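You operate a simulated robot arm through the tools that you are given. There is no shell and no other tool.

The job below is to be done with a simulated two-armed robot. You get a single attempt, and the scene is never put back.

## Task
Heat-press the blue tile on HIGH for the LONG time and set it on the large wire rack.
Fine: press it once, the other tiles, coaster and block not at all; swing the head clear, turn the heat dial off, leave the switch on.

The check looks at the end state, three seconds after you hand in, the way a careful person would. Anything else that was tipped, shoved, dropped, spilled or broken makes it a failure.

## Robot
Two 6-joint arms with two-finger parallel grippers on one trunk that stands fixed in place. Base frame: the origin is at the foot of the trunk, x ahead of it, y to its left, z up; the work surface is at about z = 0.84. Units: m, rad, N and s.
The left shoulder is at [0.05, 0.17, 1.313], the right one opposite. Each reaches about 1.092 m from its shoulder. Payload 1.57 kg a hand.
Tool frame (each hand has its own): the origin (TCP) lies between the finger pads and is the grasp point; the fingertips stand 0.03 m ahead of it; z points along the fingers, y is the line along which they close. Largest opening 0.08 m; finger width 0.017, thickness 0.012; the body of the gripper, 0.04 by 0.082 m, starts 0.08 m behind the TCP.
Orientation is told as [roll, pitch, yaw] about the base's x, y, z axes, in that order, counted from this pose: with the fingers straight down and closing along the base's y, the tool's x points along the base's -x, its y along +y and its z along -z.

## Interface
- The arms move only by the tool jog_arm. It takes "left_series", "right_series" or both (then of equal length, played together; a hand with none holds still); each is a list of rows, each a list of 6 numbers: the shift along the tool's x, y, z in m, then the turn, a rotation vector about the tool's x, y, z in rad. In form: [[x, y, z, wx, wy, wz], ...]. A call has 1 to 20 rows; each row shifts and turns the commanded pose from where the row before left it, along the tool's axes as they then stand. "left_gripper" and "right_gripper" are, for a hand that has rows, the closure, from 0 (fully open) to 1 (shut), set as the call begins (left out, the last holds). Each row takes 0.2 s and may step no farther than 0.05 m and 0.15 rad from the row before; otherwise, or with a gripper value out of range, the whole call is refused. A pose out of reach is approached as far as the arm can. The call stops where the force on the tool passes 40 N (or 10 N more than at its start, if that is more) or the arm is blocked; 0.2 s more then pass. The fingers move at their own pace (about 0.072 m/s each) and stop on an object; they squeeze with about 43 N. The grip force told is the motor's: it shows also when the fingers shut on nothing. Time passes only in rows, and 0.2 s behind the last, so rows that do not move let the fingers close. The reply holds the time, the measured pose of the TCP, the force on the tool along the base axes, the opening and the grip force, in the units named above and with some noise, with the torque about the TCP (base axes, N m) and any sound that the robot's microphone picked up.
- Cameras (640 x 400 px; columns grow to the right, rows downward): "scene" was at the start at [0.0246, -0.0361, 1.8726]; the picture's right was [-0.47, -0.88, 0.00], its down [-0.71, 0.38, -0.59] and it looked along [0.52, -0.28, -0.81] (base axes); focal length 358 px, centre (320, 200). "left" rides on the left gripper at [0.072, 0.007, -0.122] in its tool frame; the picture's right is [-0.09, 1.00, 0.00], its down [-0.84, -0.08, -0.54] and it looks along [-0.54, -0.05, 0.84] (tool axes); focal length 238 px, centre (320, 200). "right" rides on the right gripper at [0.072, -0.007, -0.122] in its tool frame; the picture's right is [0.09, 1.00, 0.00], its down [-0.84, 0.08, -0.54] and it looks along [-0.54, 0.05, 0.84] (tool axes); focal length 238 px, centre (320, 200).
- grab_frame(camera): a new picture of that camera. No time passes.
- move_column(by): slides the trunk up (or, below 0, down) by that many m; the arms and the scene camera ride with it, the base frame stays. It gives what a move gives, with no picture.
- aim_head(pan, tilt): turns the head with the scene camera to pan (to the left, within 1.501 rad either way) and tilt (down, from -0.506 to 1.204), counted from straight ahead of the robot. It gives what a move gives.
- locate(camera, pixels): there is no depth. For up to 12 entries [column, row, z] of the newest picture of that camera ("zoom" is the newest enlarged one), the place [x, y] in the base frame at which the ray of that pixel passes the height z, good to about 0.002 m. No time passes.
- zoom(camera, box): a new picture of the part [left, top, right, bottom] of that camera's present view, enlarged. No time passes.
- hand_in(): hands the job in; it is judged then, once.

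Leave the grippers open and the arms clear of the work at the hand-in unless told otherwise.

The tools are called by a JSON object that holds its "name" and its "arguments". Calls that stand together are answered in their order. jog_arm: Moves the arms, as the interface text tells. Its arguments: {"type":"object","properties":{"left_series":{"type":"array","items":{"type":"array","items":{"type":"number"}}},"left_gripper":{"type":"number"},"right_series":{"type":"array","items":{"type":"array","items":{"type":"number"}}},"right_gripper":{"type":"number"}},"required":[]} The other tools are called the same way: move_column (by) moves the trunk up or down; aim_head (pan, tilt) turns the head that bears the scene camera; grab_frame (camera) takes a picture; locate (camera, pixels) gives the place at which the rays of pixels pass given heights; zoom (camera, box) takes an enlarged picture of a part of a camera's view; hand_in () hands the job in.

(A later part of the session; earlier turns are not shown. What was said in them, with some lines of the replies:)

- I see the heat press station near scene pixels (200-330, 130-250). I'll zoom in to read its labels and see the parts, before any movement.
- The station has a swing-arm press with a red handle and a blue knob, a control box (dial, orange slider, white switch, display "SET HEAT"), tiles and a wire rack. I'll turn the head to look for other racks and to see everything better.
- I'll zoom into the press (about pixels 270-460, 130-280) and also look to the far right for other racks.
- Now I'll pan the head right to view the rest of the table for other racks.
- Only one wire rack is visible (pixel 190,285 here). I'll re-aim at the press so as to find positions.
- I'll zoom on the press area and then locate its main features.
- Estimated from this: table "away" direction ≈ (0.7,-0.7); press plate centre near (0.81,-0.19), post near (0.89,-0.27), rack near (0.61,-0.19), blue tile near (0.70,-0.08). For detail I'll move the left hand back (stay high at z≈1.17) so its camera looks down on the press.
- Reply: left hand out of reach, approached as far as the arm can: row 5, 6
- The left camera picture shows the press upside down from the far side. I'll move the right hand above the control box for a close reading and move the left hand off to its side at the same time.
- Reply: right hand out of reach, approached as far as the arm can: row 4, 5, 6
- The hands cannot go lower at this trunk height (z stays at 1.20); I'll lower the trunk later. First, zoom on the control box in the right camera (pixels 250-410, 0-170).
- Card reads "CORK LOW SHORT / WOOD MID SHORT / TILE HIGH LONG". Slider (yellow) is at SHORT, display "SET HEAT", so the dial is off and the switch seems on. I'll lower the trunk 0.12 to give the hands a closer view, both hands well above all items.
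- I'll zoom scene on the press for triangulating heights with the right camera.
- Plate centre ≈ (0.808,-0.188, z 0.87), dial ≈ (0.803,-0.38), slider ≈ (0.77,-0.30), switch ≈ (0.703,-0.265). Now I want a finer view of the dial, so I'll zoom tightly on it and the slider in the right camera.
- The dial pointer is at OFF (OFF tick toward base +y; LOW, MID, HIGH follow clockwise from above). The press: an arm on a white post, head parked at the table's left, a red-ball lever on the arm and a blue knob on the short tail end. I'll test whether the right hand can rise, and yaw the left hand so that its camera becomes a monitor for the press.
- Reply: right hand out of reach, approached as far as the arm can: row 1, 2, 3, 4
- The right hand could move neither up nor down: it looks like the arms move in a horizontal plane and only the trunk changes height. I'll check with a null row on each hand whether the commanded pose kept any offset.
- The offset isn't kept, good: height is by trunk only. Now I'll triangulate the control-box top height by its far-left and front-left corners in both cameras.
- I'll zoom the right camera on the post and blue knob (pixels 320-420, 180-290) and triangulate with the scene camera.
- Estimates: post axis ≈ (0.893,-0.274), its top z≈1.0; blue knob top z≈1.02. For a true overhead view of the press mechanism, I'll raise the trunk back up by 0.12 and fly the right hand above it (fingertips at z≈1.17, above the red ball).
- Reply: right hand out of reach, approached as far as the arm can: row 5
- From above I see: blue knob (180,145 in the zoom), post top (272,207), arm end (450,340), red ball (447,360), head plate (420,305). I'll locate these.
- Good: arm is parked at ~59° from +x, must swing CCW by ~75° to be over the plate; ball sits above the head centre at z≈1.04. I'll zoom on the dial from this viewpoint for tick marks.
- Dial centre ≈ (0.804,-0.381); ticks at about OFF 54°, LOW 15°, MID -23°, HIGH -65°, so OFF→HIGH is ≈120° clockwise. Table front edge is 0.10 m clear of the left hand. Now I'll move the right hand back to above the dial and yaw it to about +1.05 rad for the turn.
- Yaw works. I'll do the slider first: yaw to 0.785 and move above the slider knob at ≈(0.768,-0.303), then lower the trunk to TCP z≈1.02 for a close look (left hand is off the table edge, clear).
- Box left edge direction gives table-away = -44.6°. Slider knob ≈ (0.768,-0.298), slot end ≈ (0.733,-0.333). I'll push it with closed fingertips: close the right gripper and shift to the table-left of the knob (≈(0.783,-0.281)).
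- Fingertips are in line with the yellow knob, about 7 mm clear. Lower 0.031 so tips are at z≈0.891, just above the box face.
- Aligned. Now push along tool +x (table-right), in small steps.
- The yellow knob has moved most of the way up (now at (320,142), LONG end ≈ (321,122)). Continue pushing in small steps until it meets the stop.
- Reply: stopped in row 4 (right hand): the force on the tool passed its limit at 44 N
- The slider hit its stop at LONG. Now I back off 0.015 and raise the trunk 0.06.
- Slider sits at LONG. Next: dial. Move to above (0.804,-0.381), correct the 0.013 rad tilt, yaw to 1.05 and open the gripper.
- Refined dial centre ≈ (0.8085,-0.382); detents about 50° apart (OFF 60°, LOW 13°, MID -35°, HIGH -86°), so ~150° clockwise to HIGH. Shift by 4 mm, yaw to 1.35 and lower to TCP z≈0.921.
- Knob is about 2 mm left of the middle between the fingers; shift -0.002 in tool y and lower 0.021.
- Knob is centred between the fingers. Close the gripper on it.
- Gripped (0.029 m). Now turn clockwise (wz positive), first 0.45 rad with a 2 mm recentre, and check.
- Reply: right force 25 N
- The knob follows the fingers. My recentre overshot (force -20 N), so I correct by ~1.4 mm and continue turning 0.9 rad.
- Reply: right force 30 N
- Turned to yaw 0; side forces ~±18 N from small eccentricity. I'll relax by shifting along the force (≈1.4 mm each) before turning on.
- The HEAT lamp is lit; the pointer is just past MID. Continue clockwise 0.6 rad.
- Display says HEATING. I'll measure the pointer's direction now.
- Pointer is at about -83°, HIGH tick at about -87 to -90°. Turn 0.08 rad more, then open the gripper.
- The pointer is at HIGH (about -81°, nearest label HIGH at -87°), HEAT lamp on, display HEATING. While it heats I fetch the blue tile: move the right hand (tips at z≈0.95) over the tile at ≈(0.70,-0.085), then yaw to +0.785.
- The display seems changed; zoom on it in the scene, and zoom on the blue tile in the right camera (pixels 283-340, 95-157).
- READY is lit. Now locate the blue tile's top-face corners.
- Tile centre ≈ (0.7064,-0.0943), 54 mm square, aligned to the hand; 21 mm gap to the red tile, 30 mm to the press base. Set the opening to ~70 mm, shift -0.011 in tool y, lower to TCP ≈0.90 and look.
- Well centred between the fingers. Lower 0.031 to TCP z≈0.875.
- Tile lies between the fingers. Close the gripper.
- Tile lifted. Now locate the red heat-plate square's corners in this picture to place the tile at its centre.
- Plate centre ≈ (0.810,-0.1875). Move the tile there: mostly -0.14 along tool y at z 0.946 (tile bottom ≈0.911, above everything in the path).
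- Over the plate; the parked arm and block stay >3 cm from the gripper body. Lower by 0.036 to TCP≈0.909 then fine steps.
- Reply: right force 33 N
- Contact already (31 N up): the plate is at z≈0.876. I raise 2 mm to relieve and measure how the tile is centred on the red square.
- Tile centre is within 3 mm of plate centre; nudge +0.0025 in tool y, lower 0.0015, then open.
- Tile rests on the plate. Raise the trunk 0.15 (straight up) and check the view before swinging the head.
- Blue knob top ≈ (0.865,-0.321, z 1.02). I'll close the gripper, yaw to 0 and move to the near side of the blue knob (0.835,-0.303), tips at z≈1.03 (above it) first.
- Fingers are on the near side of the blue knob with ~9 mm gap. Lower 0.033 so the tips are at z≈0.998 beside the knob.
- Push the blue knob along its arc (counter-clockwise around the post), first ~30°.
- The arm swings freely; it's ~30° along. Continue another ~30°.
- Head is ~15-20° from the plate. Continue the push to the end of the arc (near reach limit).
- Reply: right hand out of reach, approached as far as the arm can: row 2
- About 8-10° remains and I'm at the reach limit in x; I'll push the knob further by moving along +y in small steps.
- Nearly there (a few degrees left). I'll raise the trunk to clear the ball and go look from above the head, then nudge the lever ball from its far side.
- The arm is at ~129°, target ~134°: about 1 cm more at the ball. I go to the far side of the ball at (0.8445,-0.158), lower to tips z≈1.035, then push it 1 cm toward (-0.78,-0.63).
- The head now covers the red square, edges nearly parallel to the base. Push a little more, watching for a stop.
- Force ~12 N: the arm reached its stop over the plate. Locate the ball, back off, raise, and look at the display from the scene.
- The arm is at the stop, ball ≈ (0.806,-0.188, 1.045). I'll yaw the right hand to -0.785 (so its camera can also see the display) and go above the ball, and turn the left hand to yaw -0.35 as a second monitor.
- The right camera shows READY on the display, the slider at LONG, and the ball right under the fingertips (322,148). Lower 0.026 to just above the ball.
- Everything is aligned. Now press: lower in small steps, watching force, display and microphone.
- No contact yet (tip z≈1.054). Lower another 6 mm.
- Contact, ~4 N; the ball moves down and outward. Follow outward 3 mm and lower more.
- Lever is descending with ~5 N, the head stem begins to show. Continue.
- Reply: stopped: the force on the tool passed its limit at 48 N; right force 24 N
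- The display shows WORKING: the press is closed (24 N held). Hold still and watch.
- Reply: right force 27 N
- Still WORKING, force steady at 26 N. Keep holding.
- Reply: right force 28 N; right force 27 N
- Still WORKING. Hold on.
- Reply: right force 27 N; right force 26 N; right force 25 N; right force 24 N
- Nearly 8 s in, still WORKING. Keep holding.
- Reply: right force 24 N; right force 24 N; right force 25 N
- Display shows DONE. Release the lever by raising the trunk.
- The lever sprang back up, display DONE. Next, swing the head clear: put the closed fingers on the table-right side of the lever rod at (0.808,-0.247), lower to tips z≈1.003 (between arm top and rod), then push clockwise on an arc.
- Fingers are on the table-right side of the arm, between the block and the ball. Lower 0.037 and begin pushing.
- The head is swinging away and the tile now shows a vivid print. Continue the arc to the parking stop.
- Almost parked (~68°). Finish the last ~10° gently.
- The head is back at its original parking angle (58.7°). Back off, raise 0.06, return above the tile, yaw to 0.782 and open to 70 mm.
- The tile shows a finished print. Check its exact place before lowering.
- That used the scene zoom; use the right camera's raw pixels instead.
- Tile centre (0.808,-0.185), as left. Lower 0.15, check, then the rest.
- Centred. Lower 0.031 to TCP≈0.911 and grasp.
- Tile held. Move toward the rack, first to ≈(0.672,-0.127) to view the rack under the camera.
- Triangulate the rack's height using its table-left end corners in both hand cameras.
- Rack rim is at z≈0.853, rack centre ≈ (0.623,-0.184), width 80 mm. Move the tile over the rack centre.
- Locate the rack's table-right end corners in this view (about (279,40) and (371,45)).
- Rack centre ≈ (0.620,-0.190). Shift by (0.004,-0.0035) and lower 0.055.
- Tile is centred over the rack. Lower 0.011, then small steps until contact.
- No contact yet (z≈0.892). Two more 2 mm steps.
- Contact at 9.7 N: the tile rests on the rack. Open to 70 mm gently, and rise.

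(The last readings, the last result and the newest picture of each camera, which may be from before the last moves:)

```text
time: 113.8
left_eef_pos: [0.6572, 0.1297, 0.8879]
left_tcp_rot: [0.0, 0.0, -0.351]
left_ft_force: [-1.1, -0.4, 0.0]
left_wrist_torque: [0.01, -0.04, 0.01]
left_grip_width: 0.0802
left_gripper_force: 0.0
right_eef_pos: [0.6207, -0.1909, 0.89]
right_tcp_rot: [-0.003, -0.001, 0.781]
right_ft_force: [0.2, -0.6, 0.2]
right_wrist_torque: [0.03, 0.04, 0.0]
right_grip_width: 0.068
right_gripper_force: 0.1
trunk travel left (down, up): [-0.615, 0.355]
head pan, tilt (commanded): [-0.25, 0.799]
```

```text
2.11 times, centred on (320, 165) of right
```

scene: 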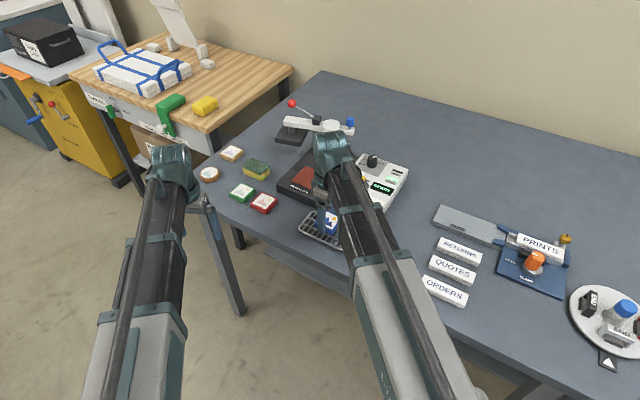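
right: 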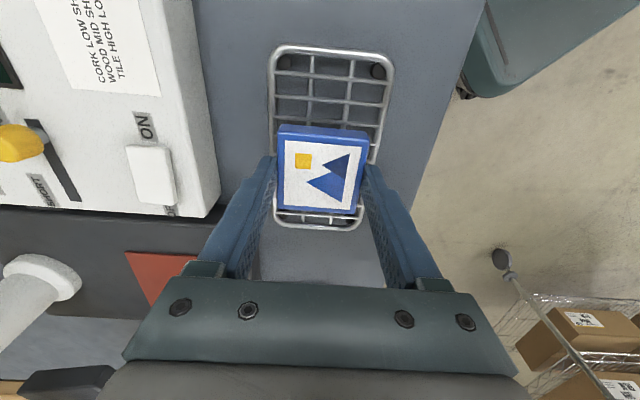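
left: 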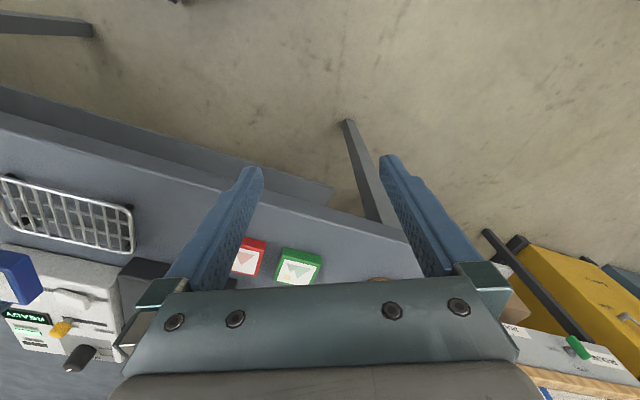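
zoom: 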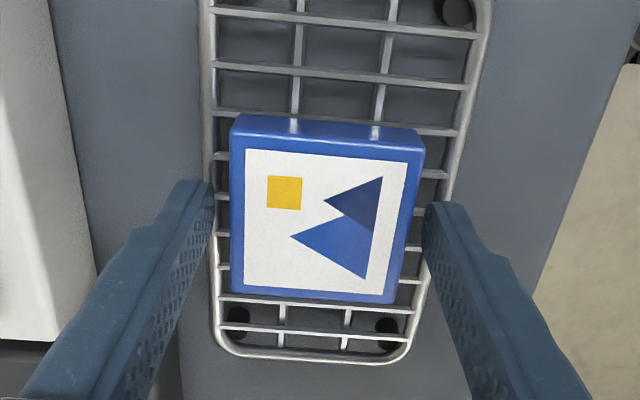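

Tile sits on the rack, free of the fingers. Raise 0.09 and travel toward the dial, rotating to yaw ≈ -1.27 midway.

{"name": "move_column", "arguments": {"by": 0.09}}

{"name": "jog_arm", "arguments": {"right_series": [[0, -0.0447, 0, 0, 0, 0], [0, -0.0447, 0, 0, 0, 0], [-0.0015, -0.0447, 0, 0, 0, 0], [0, 0, 0, 0, 0, 0.1465], [0, 0, 0, 0, 0, 0.1465], [0, 0, 0, 0, 0, 0.1465], [0, 0, 0, 0, 0, 0.1465], [0, 0, 0, 0, 0, 0.1465], [0, 0, 0, 0, 0, 0.1465], [0, 0, 0, 0, 0, 0.1465], [0, 0, 0, 0, 0, 0.1465], [0, 0, 0, 0, 0, 0.1465], [0, 0, 0, 0, 0, 0.1465], [0, 0, 0, 0, 0, 0.1465], [0, 0, 0, 0, 0, 0.1465], [0, 0, 0, 0, 0, 0.1465], [0, 0, 0, 0, 0, 0.1465], [0, 0, 0, 0, 0, 0]]}}

{"name": "grab_frame", "arguments": {"camera": "right"}}

{"name": "grab_frame", "arguments": {"camera": "left"}}

```text
time: 115.1
left_eef_pos: [0.6567, 0.1304, 0.9792]
left_tcp_rot: [0.0, 0.0, -0.351]
left_ft_force: [0.2, 0.0, 0.1]
left_wrist_torque: [-0.01, -0.02, -0.02]
left_grip_width: 0.08
left_gripper_force: 0.2
right_eef_pos: [0.6214, -0.1916, 0.9805]
right_tcp_rot: [-0.005, -0.001, 0.782]
right_ft_force: [-0.9, 0.5, 0.3]
right_wrist_torque: [0.01, -0.01, -0.01]
right_grip_width: 0.068
right_gripper_force: 0.0
trunk travel left (down, up): [-0.705, 0.265]
head pan, tilt (commanded): [-0.25, 0.799]
```

```text
time: 118.9
left_eef_pos: [0.6567, 0.1313, 0.9789]
left_tcp_rot: [-0.001, 0.0, -0.35]
left_ft_force: [0.2, 0.9, 0.9]
left_wrist_torque: [0.03, -0.04, 0.01]
left_grip_width: 0.08
left_gripper_force: 0.0
right_eef_pos: [0.7169, -0.285, 0.9797]
right_tcp_rot: [0.0, -0.004, -1.268]
right_ft_force: [0.2, 0.0, -0.4]
right_wrist_torque: [0.02, -0.05, -0.02]
right_grip_width: 0.068
right_gripper_force: 0.0
trunk travel left (down, up): [-0.705, 0.265]
head pan, tilt (commanded): [-0.25, 0.799]
```

```text
taken
```

right: 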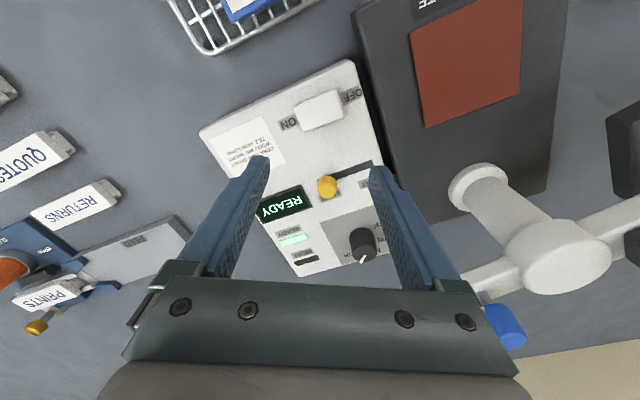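

```text
taken
```

left: 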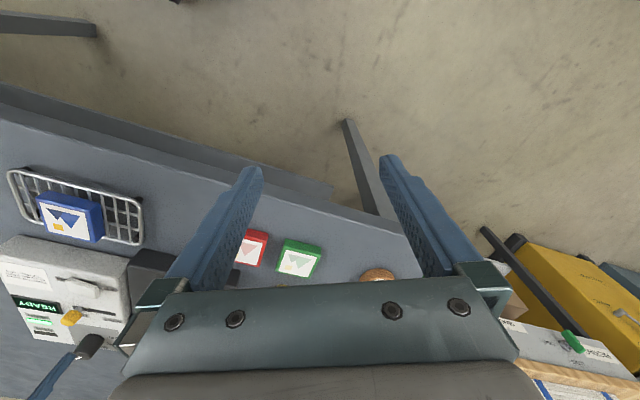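

Tile is on the rack (left view (70,215)). Move on to the dial at (0.811,-0.3805).

{"name": "jog_arm", "arguments": {"right_series": [[-0.0397, 0.0204, 0, 0, 0, 0], [-0.0397, 0.0204, 0, 0, 0, 0], [-0.0398, 0.0205, 0, 0, 0, 0], [0, 0, 0, 0, 0, 0]]}}

{"name": "move_column", "arguments": {"by": -0.037}}

{"name": "zoom", "arguments": {"camera": "right", "box": [220, 80, 420, 230]}}

```text
time: 119.9
left_eef_pos: [0.6562, 0.1302, 0.9795]
left_tcp_rot: [-0.001, 0.001, -0.351]
left_ft_force: [0.3, -0.2, 0.6]
left_wrist_torque: [0.0, -0.03, -0.02]
left_grip_width: 0.0801
left_gripper_force: 0.1
right_eef_pos: [0.8109, -0.3809, 0.9781]
right_tcp_rot: [0.0, -0.005, -1.27]
right_ft_force: [0.7, 1.2, -0.3]
right_wrist_torque: [0.01, -0.02, 0.01]
right_grip_width: 0.068
right_gripper_force: 0.1
trunk travel left (down, up): [-0.705, 0.265]
head pan, tilt (commanded): [-0.25, 0.799]
```

```text
time: 120.7
left_eef_pos: [0.6558, 0.1304, 0.9426]
left_tcp_rot: [0.0, -0.001, -0.352]
left_ft_force: [-0.2, 0.4, 0.6]
left_wrist_torque: [0.03, 0.01, 0.02]
left_grip_width: 0.0799
left_gripper_force: 0.0
right_eef_pos: [0.8111, -0.3815, 0.942]
right_tcp_rot: [-0.001, -0.003, -1.27]
right_ft_force: [-0.4, -0.9, 0.1]
right_wrist_torque: [0.0, -0.02, -0.01]
right_grip_width: 0.0677
right_gripper_force: 0.1
trunk travel left (down, up): [-0.668, 0.302]
head pan, tilt (commanded): [-0.25, 0.799]
```

```text
2.67 times, centred on (320, 155) of right
```

zoom: 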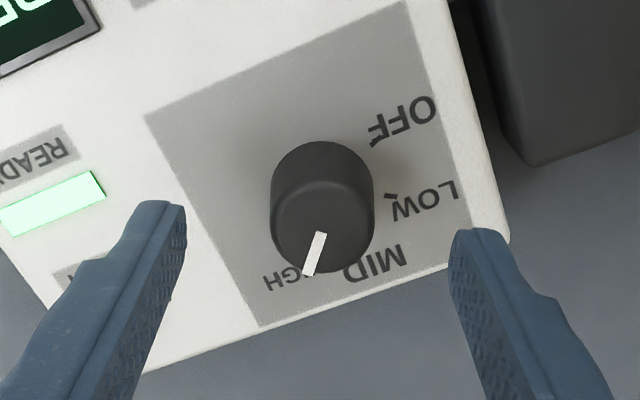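

Pointer at HIGH. Fine-centre (+0.0025 x, +0.0005 y), lower 0.021 and grip the dial.

{"name": "jog_arm", "arguments": {"right_series": [[0.0025, 0.0005, 0, 0, 0, 0], [0, 0, 0, 0, 0, 0]]}}

{"name": "move_column", "arguments": {"by": -0.021}}

{"name": "jog_arm", "arguments": {"right_gripper": 1, "right_series": [[0, 0, 0, 0, 0, 0], [0, 0, 0, 0, 0, 0], [0, 0, 0, 0, 0, 0], [0, 0, 0, 0, 0, 0]]}}

{"name": "zoom", "arguments": {"camera": "right", "box": [220, 80, 420, 230]}}

```text
time: 121.3
left_eef_pos: [0.6567, 0.1302, 0.9419]
left_tcp_rot: [0.0, 0.001, -0.35]
left_ft_force: [0.3, 0.3, 0.9]
left_wrist_torque: [-0.01, -0.01, -0.01]
left_grip_width: 0.0799
left_gripper_force: 0.0
right_eef_pos: [0.8099, -0.377, 0.9428]
right_tcp_rot: [-0.001, -0.002, -1.269]
right_ft_force: [-0.3, 0.5, 0.2]
right_wrist_torque: [-0.02, 0.03, -0.04]
right_grip_width: 0.0681
right_gripper_force: 0.1
trunk travel left (down, up): [-0.668, 0.302]
head pan, tilt (commanded): [-0.25, 0.799]
```

```text
time: 122.0
left_eef_pos: [0.6567, 0.1305, 0.9216]
left_tcp_rot: [0.0, 0.0, -0.35]
left_ft_force: [-0.5, -0.5, -0.4]
left_wrist_torque: [0.01, -0.03, 0.0]
left_grip_width: 0.0799
left_gripper_force: 0.0
right_eef_pos: [0.8117, -0.3781, 0.922]
right_tcp_rot: [-0.001, -0.003, -1.268]
right_ft_force: [0.5, -0.4, -0.5]
right_wrist_torque: [0.04, -0.04, 0.0]
right_grip_width: 0.068
right_gripper_force: 0.1
trunk travel left (down, up): [-0.647, 0.323]
head pan, tilt (commanded): [-0.25, 0.799]
```

```text
time: 123.0
left_eef_pos: [0.6563, 0.1307, 0.922]
left_tcp_rot: [-0.001, -0.001, -0.351]
left_ft_force: [0.9, -0.7, -1.0]
left_wrist_torque: [-0.04, -0.03, -0.03]
left_grip_width: 0.0799
left_gripper_force: 0.2
right_eef_pos: [0.811, -0.3779, 0.9215]
right_tcp_rot: [0.0, -0.003, -1.27]
right_ft_force: [-1.9, 0.2, -1.6]
right_wrist_torque: [-0.04, 0.03, -0.01]
right_grip_width: 0.0289
right_gripper_force: 39.0
trunk travel left (down, up): [-0.647, 0.323]
head pan, tilt (commanded): [-0.25, 0.799]
```

```text
2.67 times, centred on (320, 155) of right
```

zoom: 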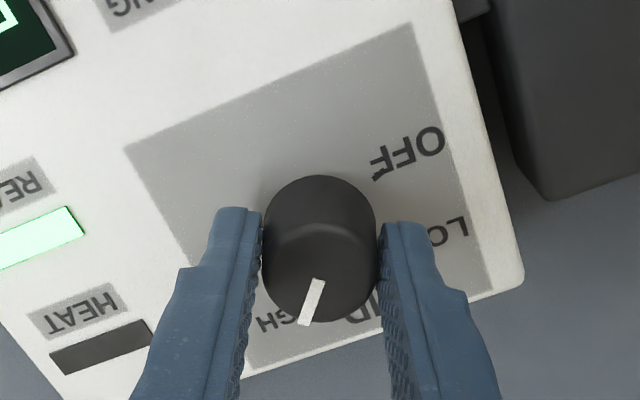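

Well centred grip. Turn counter-clockwise (wz negative): first 0.9 rad.

{"name": "jog_arm", "arguments": {"right_series": [[0, 0, 0, 0, 0, -0.15], [0, 0, 0, 0, 0, -0.15], [0, 0, 0, 0, 0, -0.15], [0, 0, 0, 0, 0, -0.15], [0, 0, 0, 0, 0, -0.15], [0, 0, 0, 0, 0, -0.15], [0, 0, 0, 0, 0, 0]]}}

{"name": "zoom", "arguments": {"camera": "right", "box": [180, 20, 460, 230]}}

```text
time: 124.6
left_eef_pos: [0.6564, 0.1299, 0.9216]
left_tcp_rot: [0.001, 0.001, -0.349]
left_ft_force: [0.2, -0.6, 0.7]
left_wrist_torque: [-0.02, 0.01, 0.02]
left_grip_width: 0.08
left_gripper_force: 0.0
right_eef_pos: [0.8098, -0.3803, 0.9216]
right_tcp_rot: [-0.003, -0.003, -0.368]
right_ft_force: [-7.9, -2.1, -4.5]
right_wrist_torque: [-0.18, -0.02, -0.03]
right_grip_width: 0.0294
right_gripper_force: 39.1
trunk travel left (down, up): [-0.647, 0.323]
head pan, tilt (commanded): [-0.25, 0.799]
```

```text
1.90 times, centred on (320, 125) of right
```

zoom: 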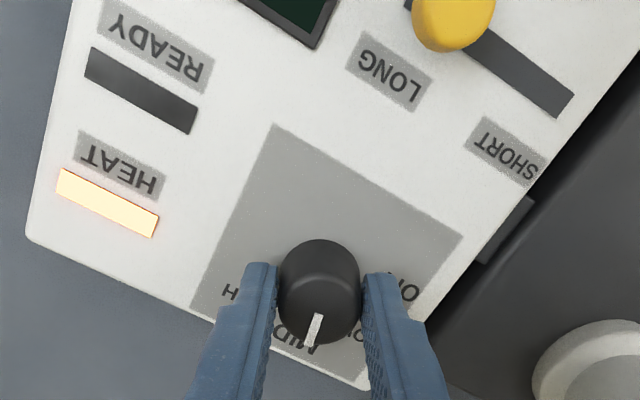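

Now at MID. Continue counter-clockwise 0.9 rad more.

{"name": "jog_arm", "arguments": {"right_series": [[0.0005, 0, 0, 0, 0, -0.15], [0, 0, 0, 0, 0, -0.15], [0, 0, 0, 0, 0, -0.15], [0, 0, 0, 0, 0, -0.15], [0, 0, 0, 0, 0, -0.15], [0, 0, 0, 0, 0, -0.15], [0, 0, 0, 0, 0, 0]]}}

{"name": "zoom", "arguments": {"camera": "right", "box": [180, 20, 460, 230]}}

```text
time: 126.2
left_eef_pos: [0.657, 0.1292, 0.922]
left_tcp_rot: [0.001, -0.001, -0.349]
left_ft_force: [-0.4, 0.6, 0.4]
left_wrist_torque: [0.0, -0.01, 0.0]
left_grip_width: 0.0799
left_gripper_force: 0.1
right_eef_pos: [0.81, -0.3803, 0.9222]
right_tcp_rot: [-0.005, 0.0, 0.531]
right_ft_force: [-0.9, -14.8, 4.1]
right_wrist_torque: [-0.14, -0.57, 0.0]
right_grip_width: 0.0292
right_gripper_force: 38.9
trunk travel left (down, up): [-0.647, 0.323]
head pan, tilt (commanded): [-0.25, 0.799]
```

```text
1.90 times, centred on (320, 125) of right
```

zoom: 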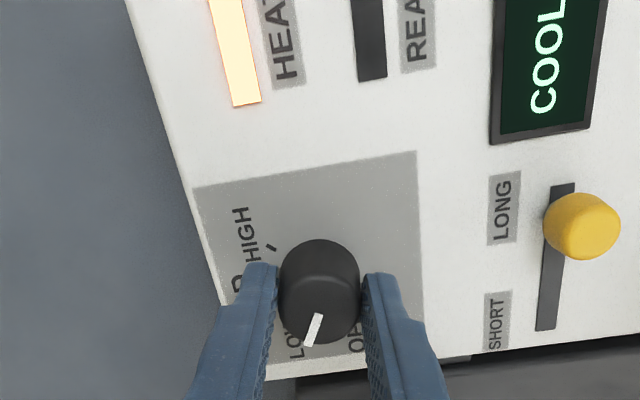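

Display COOL(ING). Relax 1 mm in -y and continue 0.75 rad.

{"name": "jog_arm", "arguments": {"right_series": [[0.0005, -0.0009, 0, 0, 0, 0], [0, 0, 0, 0, 0, -0.15], [0, 0, 0, 0, 0, -0.15], [0, 0, 0, 0, 0, -0.15], [0, 0, 0, 0, 0, -0.15], [0, 0, 0, 0, 0, -0.15], [0, 0, 0, 0, 0, 0]]}}

{"name": "zoom", "arguments": {"camera": "right", "box": [180, 20, 460, 230]}}

```text
time: 127.8
left_eef_pos: [0.6565, 0.1297, 0.9214]
left_tcp_rot: [0.002, -0.001, -0.352]
left_ft_force: [0.8, -0.4, 0.0]
left_wrist_torque: [0.02, 0.01, 0.02]
left_grip_width: 0.08
left_gripper_force: 0.1
right_eef_pos: [0.8104, -0.3808, 0.9215]
right_tcp_rot: [-0.005, 0.001, 1.28]
right_ft_force: [11.4, -17.8, 16.2]
right_wrist_torque: [0.04, -0.66, -0.02]
right_grip_width: 0.0295
right_gripper_force: 39.1
trunk travel left (down, up): [-0.647, 0.323]
head pan, tilt (commanded): [-0.25, 0.799]
```

```text
1.90 times, centred on (320, 125) of right
```

zoom: 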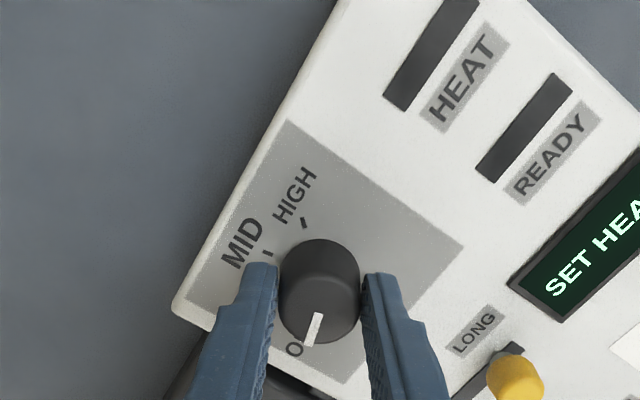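

SET HEAT again and both lamps off: dial is at OFF. A last 0.07 rad to centre on the OFF mark with force relaxed, then open.

{"name": "jog_arm", "arguments": {"right_series": [[0.001, -0.0012, 0, 0, 0, 0], [0, 0, 0, 0, 0, -0.07], [0, 0, 0, 0, 0, 0]]}}

{"name": "jog_arm", "arguments": {"right_gripper": 0, "right_series": [[0, 0, 0, 0, 0, 0], [0, 0, 0, 0, 0, 0], [0, 0, 0, 0, 0, 0], [0, 0, 0, 0, 0, 0]]}}

{"name": "zoom", "arguments": {"camera": "right", "box": [180, 20, 460, 230]}}

```text
time: 128.6
left_eef_pos: [0.6574, 0.1301, 0.9228]
left_tcp_rot: [-0.001, 0.0, -0.351]
left_ft_force: [0.1, 0.3, -1.0]
left_wrist_torque: [0.01, -0.02, 0.02]
left_grip_width: 0.08
left_gripper_force: 0.0
right_eef_pos: [0.8102, -0.3807, 0.9217]
right_tcp_rot: [-0.002, 0.003, 1.349]
right_ft_force: [8.1, -11.3, 13.1]
right_wrist_torque: [-0.24, -0.33, -0.59]
right_grip_width: 0.0295
right_gripper_force: 39.4
trunk travel left (down, up): [-0.647, 0.323]
head pan, tilt (commanded): [-0.25, 0.799]
```

```text
time: 129.6
left_eef_pos: [0.6569, 0.131, 0.9212]
left_tcp_rot: [0.002, 0.0, -0.35]
left_ft_force: [-0.2, -0.5, 0.1]
left_wrist_torque: [-0.01, -0.01, -0.01]
left_grip_width: 0.0799
left_gripper_force: 0.0
right_eef_pos: [0.8104, -0.3792, 0.9215]
right_tcp_rot: [-0.002, 0.002, 1.348]
right_ft_force: [0.3, -0.6, 0.1]
right_wrist_torque: [0.03, 0.03, 0.0]
right_grip_width: 0.0798
right_gripper_force: 0.0
trunk travel left (down, up): [-0.647, 0.323]
head pan, tilt (commanded): [-0.25, 0.799]
```

```text
1.90 times, centred on (320, 125) of right
```

zoom: 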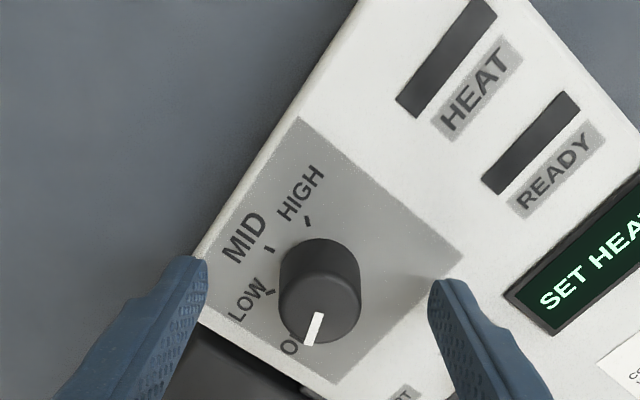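

The dial is against its OFF stop, display SET HEAT, lamps out. Raise the trunk 0.28 and move the right hand back to its starting area, away from the press.

{"name": "move_column", "arguments": {"by": 0.28}}

{"name": "jog_arm", "arguments": {"right_series": [[0, 0, 0, 0, 0, 0.15], [0, 0, 0, 0, 0, 0.15], [0, 0, 0, 0, 0, 0.15], [0, 0, 0, 0, 0, 0.15], [0, 0, 0, 0, 0, 0.15], [0, 0, 0, 0, 0, 0.15], [0, 0, 0, 0, 0, 0.15], [0, 0, 0, 0, 0, 0.15], [0, 0, 0, 0, 0, 0.15], [0.045, -0.013, 0, 0, 0, 0], [0.045, -0.013, 0, 0, 0, 0], [0.045, -0.013, 0, 0, 0, 0], [0.045, -0.013, 0, 0, 0, 0], [0.045, -0.013, 0, 0, 0, 0], [0.045, -0.013, 0, 0, 0, 0], [0, 0, 0, 0, 0, 0]]}}

{"name": "grab_frame", "arguments": {"camera": "scene"}}

{"name": "grab_frame", "arguments": {"camera": "right"}}

{"name": "zoom", "arguments": {"camera": "scene", "box": [210, 165, 402, 310]}}

```text
time: 132.4
left_eef_pos: [0.6557, 0.1293, 1.2011]
left_tcp_rot: [0.0, -0.001, -0.351]
left_ft_force: [0.1, 0.0, 0.5]
left_wrist_torque: [-0.01, 0.06, 0.0]
left_grip_width: 0.08
left_gripper_force: 0.0
right_eef_pos: [0.8109, -0.3809, 1.201]
right_tcp_rot: [-0.002, 0.002, 1.349]
right_ft_force: [-0.1, -1.4, 0.2]
right_wrist_torque: [-0.01, 0.01, 0.04]
right_grip_width: 0.0803
right_gripper_force: 0.1
trunk travel left (down, up): [-0.927, 0.043]
head pan, tilt (commanded): [-0.25, 0.799]
```

```text
time: 135.8
left_eef_pos: [0.6566, 0.1314, 1.2009]
left_tcp_rot: [-0.001, 0.0, -0.352]
left_ft_force: [0.1, -0.1, -0.6]
left_wrist_torque: [-0.01, -0.02, 0.01]
left_grip_width: 0.0803
left_gripper_force: 0.0
right_eef_pos: [0.5424, -0.4582, 1.2004]
right_tcp_rot: [-0.004, -0.001, 0.0]
right_ft_force: [-0.1, 0.3, 0.9]
right_wrist_torque: [-0.01, -0.02, -0.01]
right_grip_width: 0.08
right_gripper_force: 0.0
trunk travel left (down, up): [-0.927, 0.043]
head pan, tilt (commanded): [-0.25, 0.799]
```

```text
taken
```

scene: 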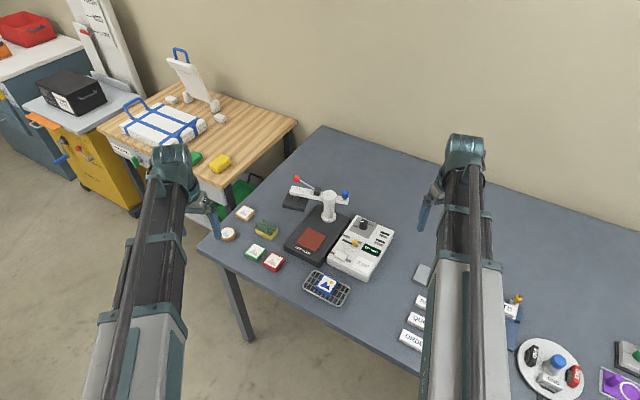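

```text
taken
```

right: 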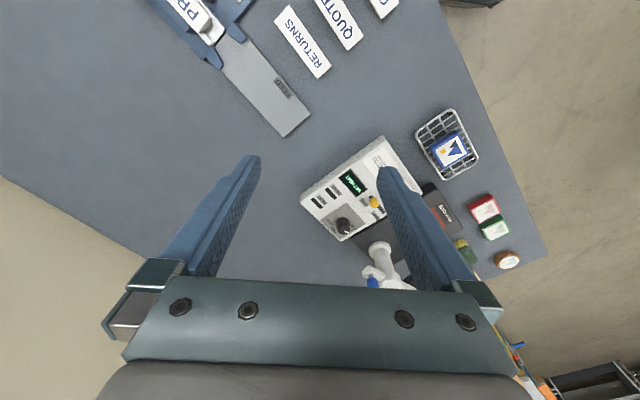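

```text
2.76 times, centred on (306, 238) of scene
```

zoom: 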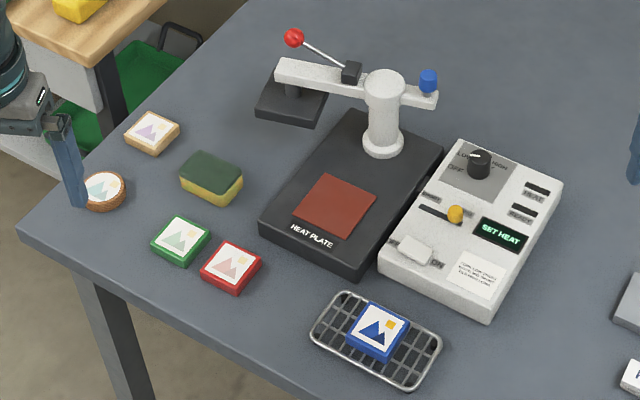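

Everything looks right: tile printed and on the rack, head parked, others untouched. A last zoom on the control box to verify the dial, switch and display.

{"name": "zoom", "arguments": {"camera": "scene", "box": [320, 205, 400, 285]}}

{"name": "zoom", "arguments": {"camera": "right", "box": [290, 90, 500, 250]}}

```text
5.00 times, centred on (360, 245) of scene
```

zoom: 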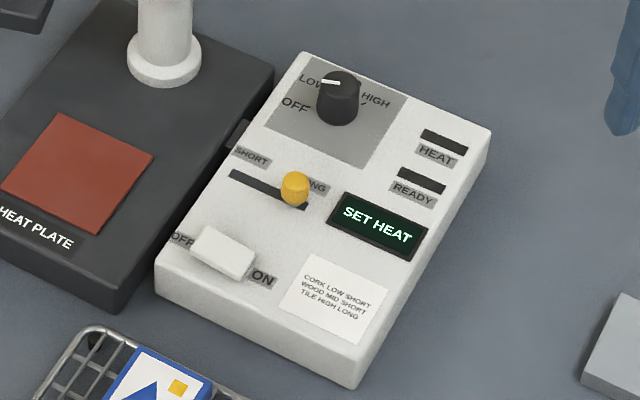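

```text
2.50 times, centred on (395, 170) of right
```

zoom: 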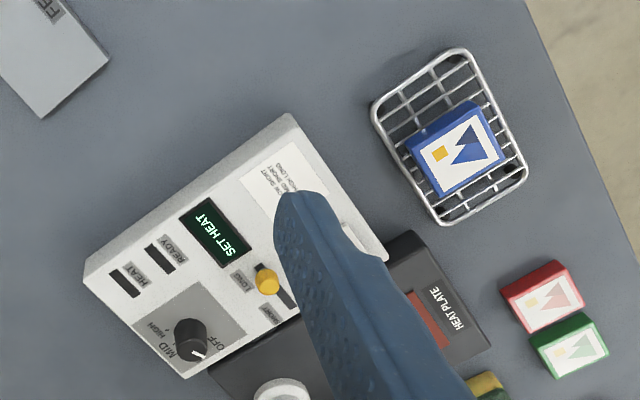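

The dial points to OFF, both lamps are out, and the display reads SET HEAT, so the switch is still on. The head is parked, the printed blue tile is on the wire rack, both grippers are open, and both arms are clear. I'm handing in.

{"name": "hand_in", "arguments": {}}

```text
The job is handed in.
```

The blue tile has been pressed once, on HIGH for the LONG time, and is now on the wire rack. I pressed until the display read DONE, about 11 seconds, and the print came out vivid. The job is handed in; I haven't seen the result of the check.

- **Press head:** swung back to where it was parked at the start.
- **Heat dial:** turned to OFF, with both lamps out.
- **Switch:** left on; the display is lit and reads SET HEAT.
- **Time slider:** still at LONG, since the task didn't ask for it to be moved back.
- **Other items:** the other tiles, coaster and block were never under the press and look unmoved in the final pictures.
- **Arms:** both grippers are open, and both hands are raised clear of the press, tile and rack.

I saw only one wire rack on the table, so I took it to be the large one.
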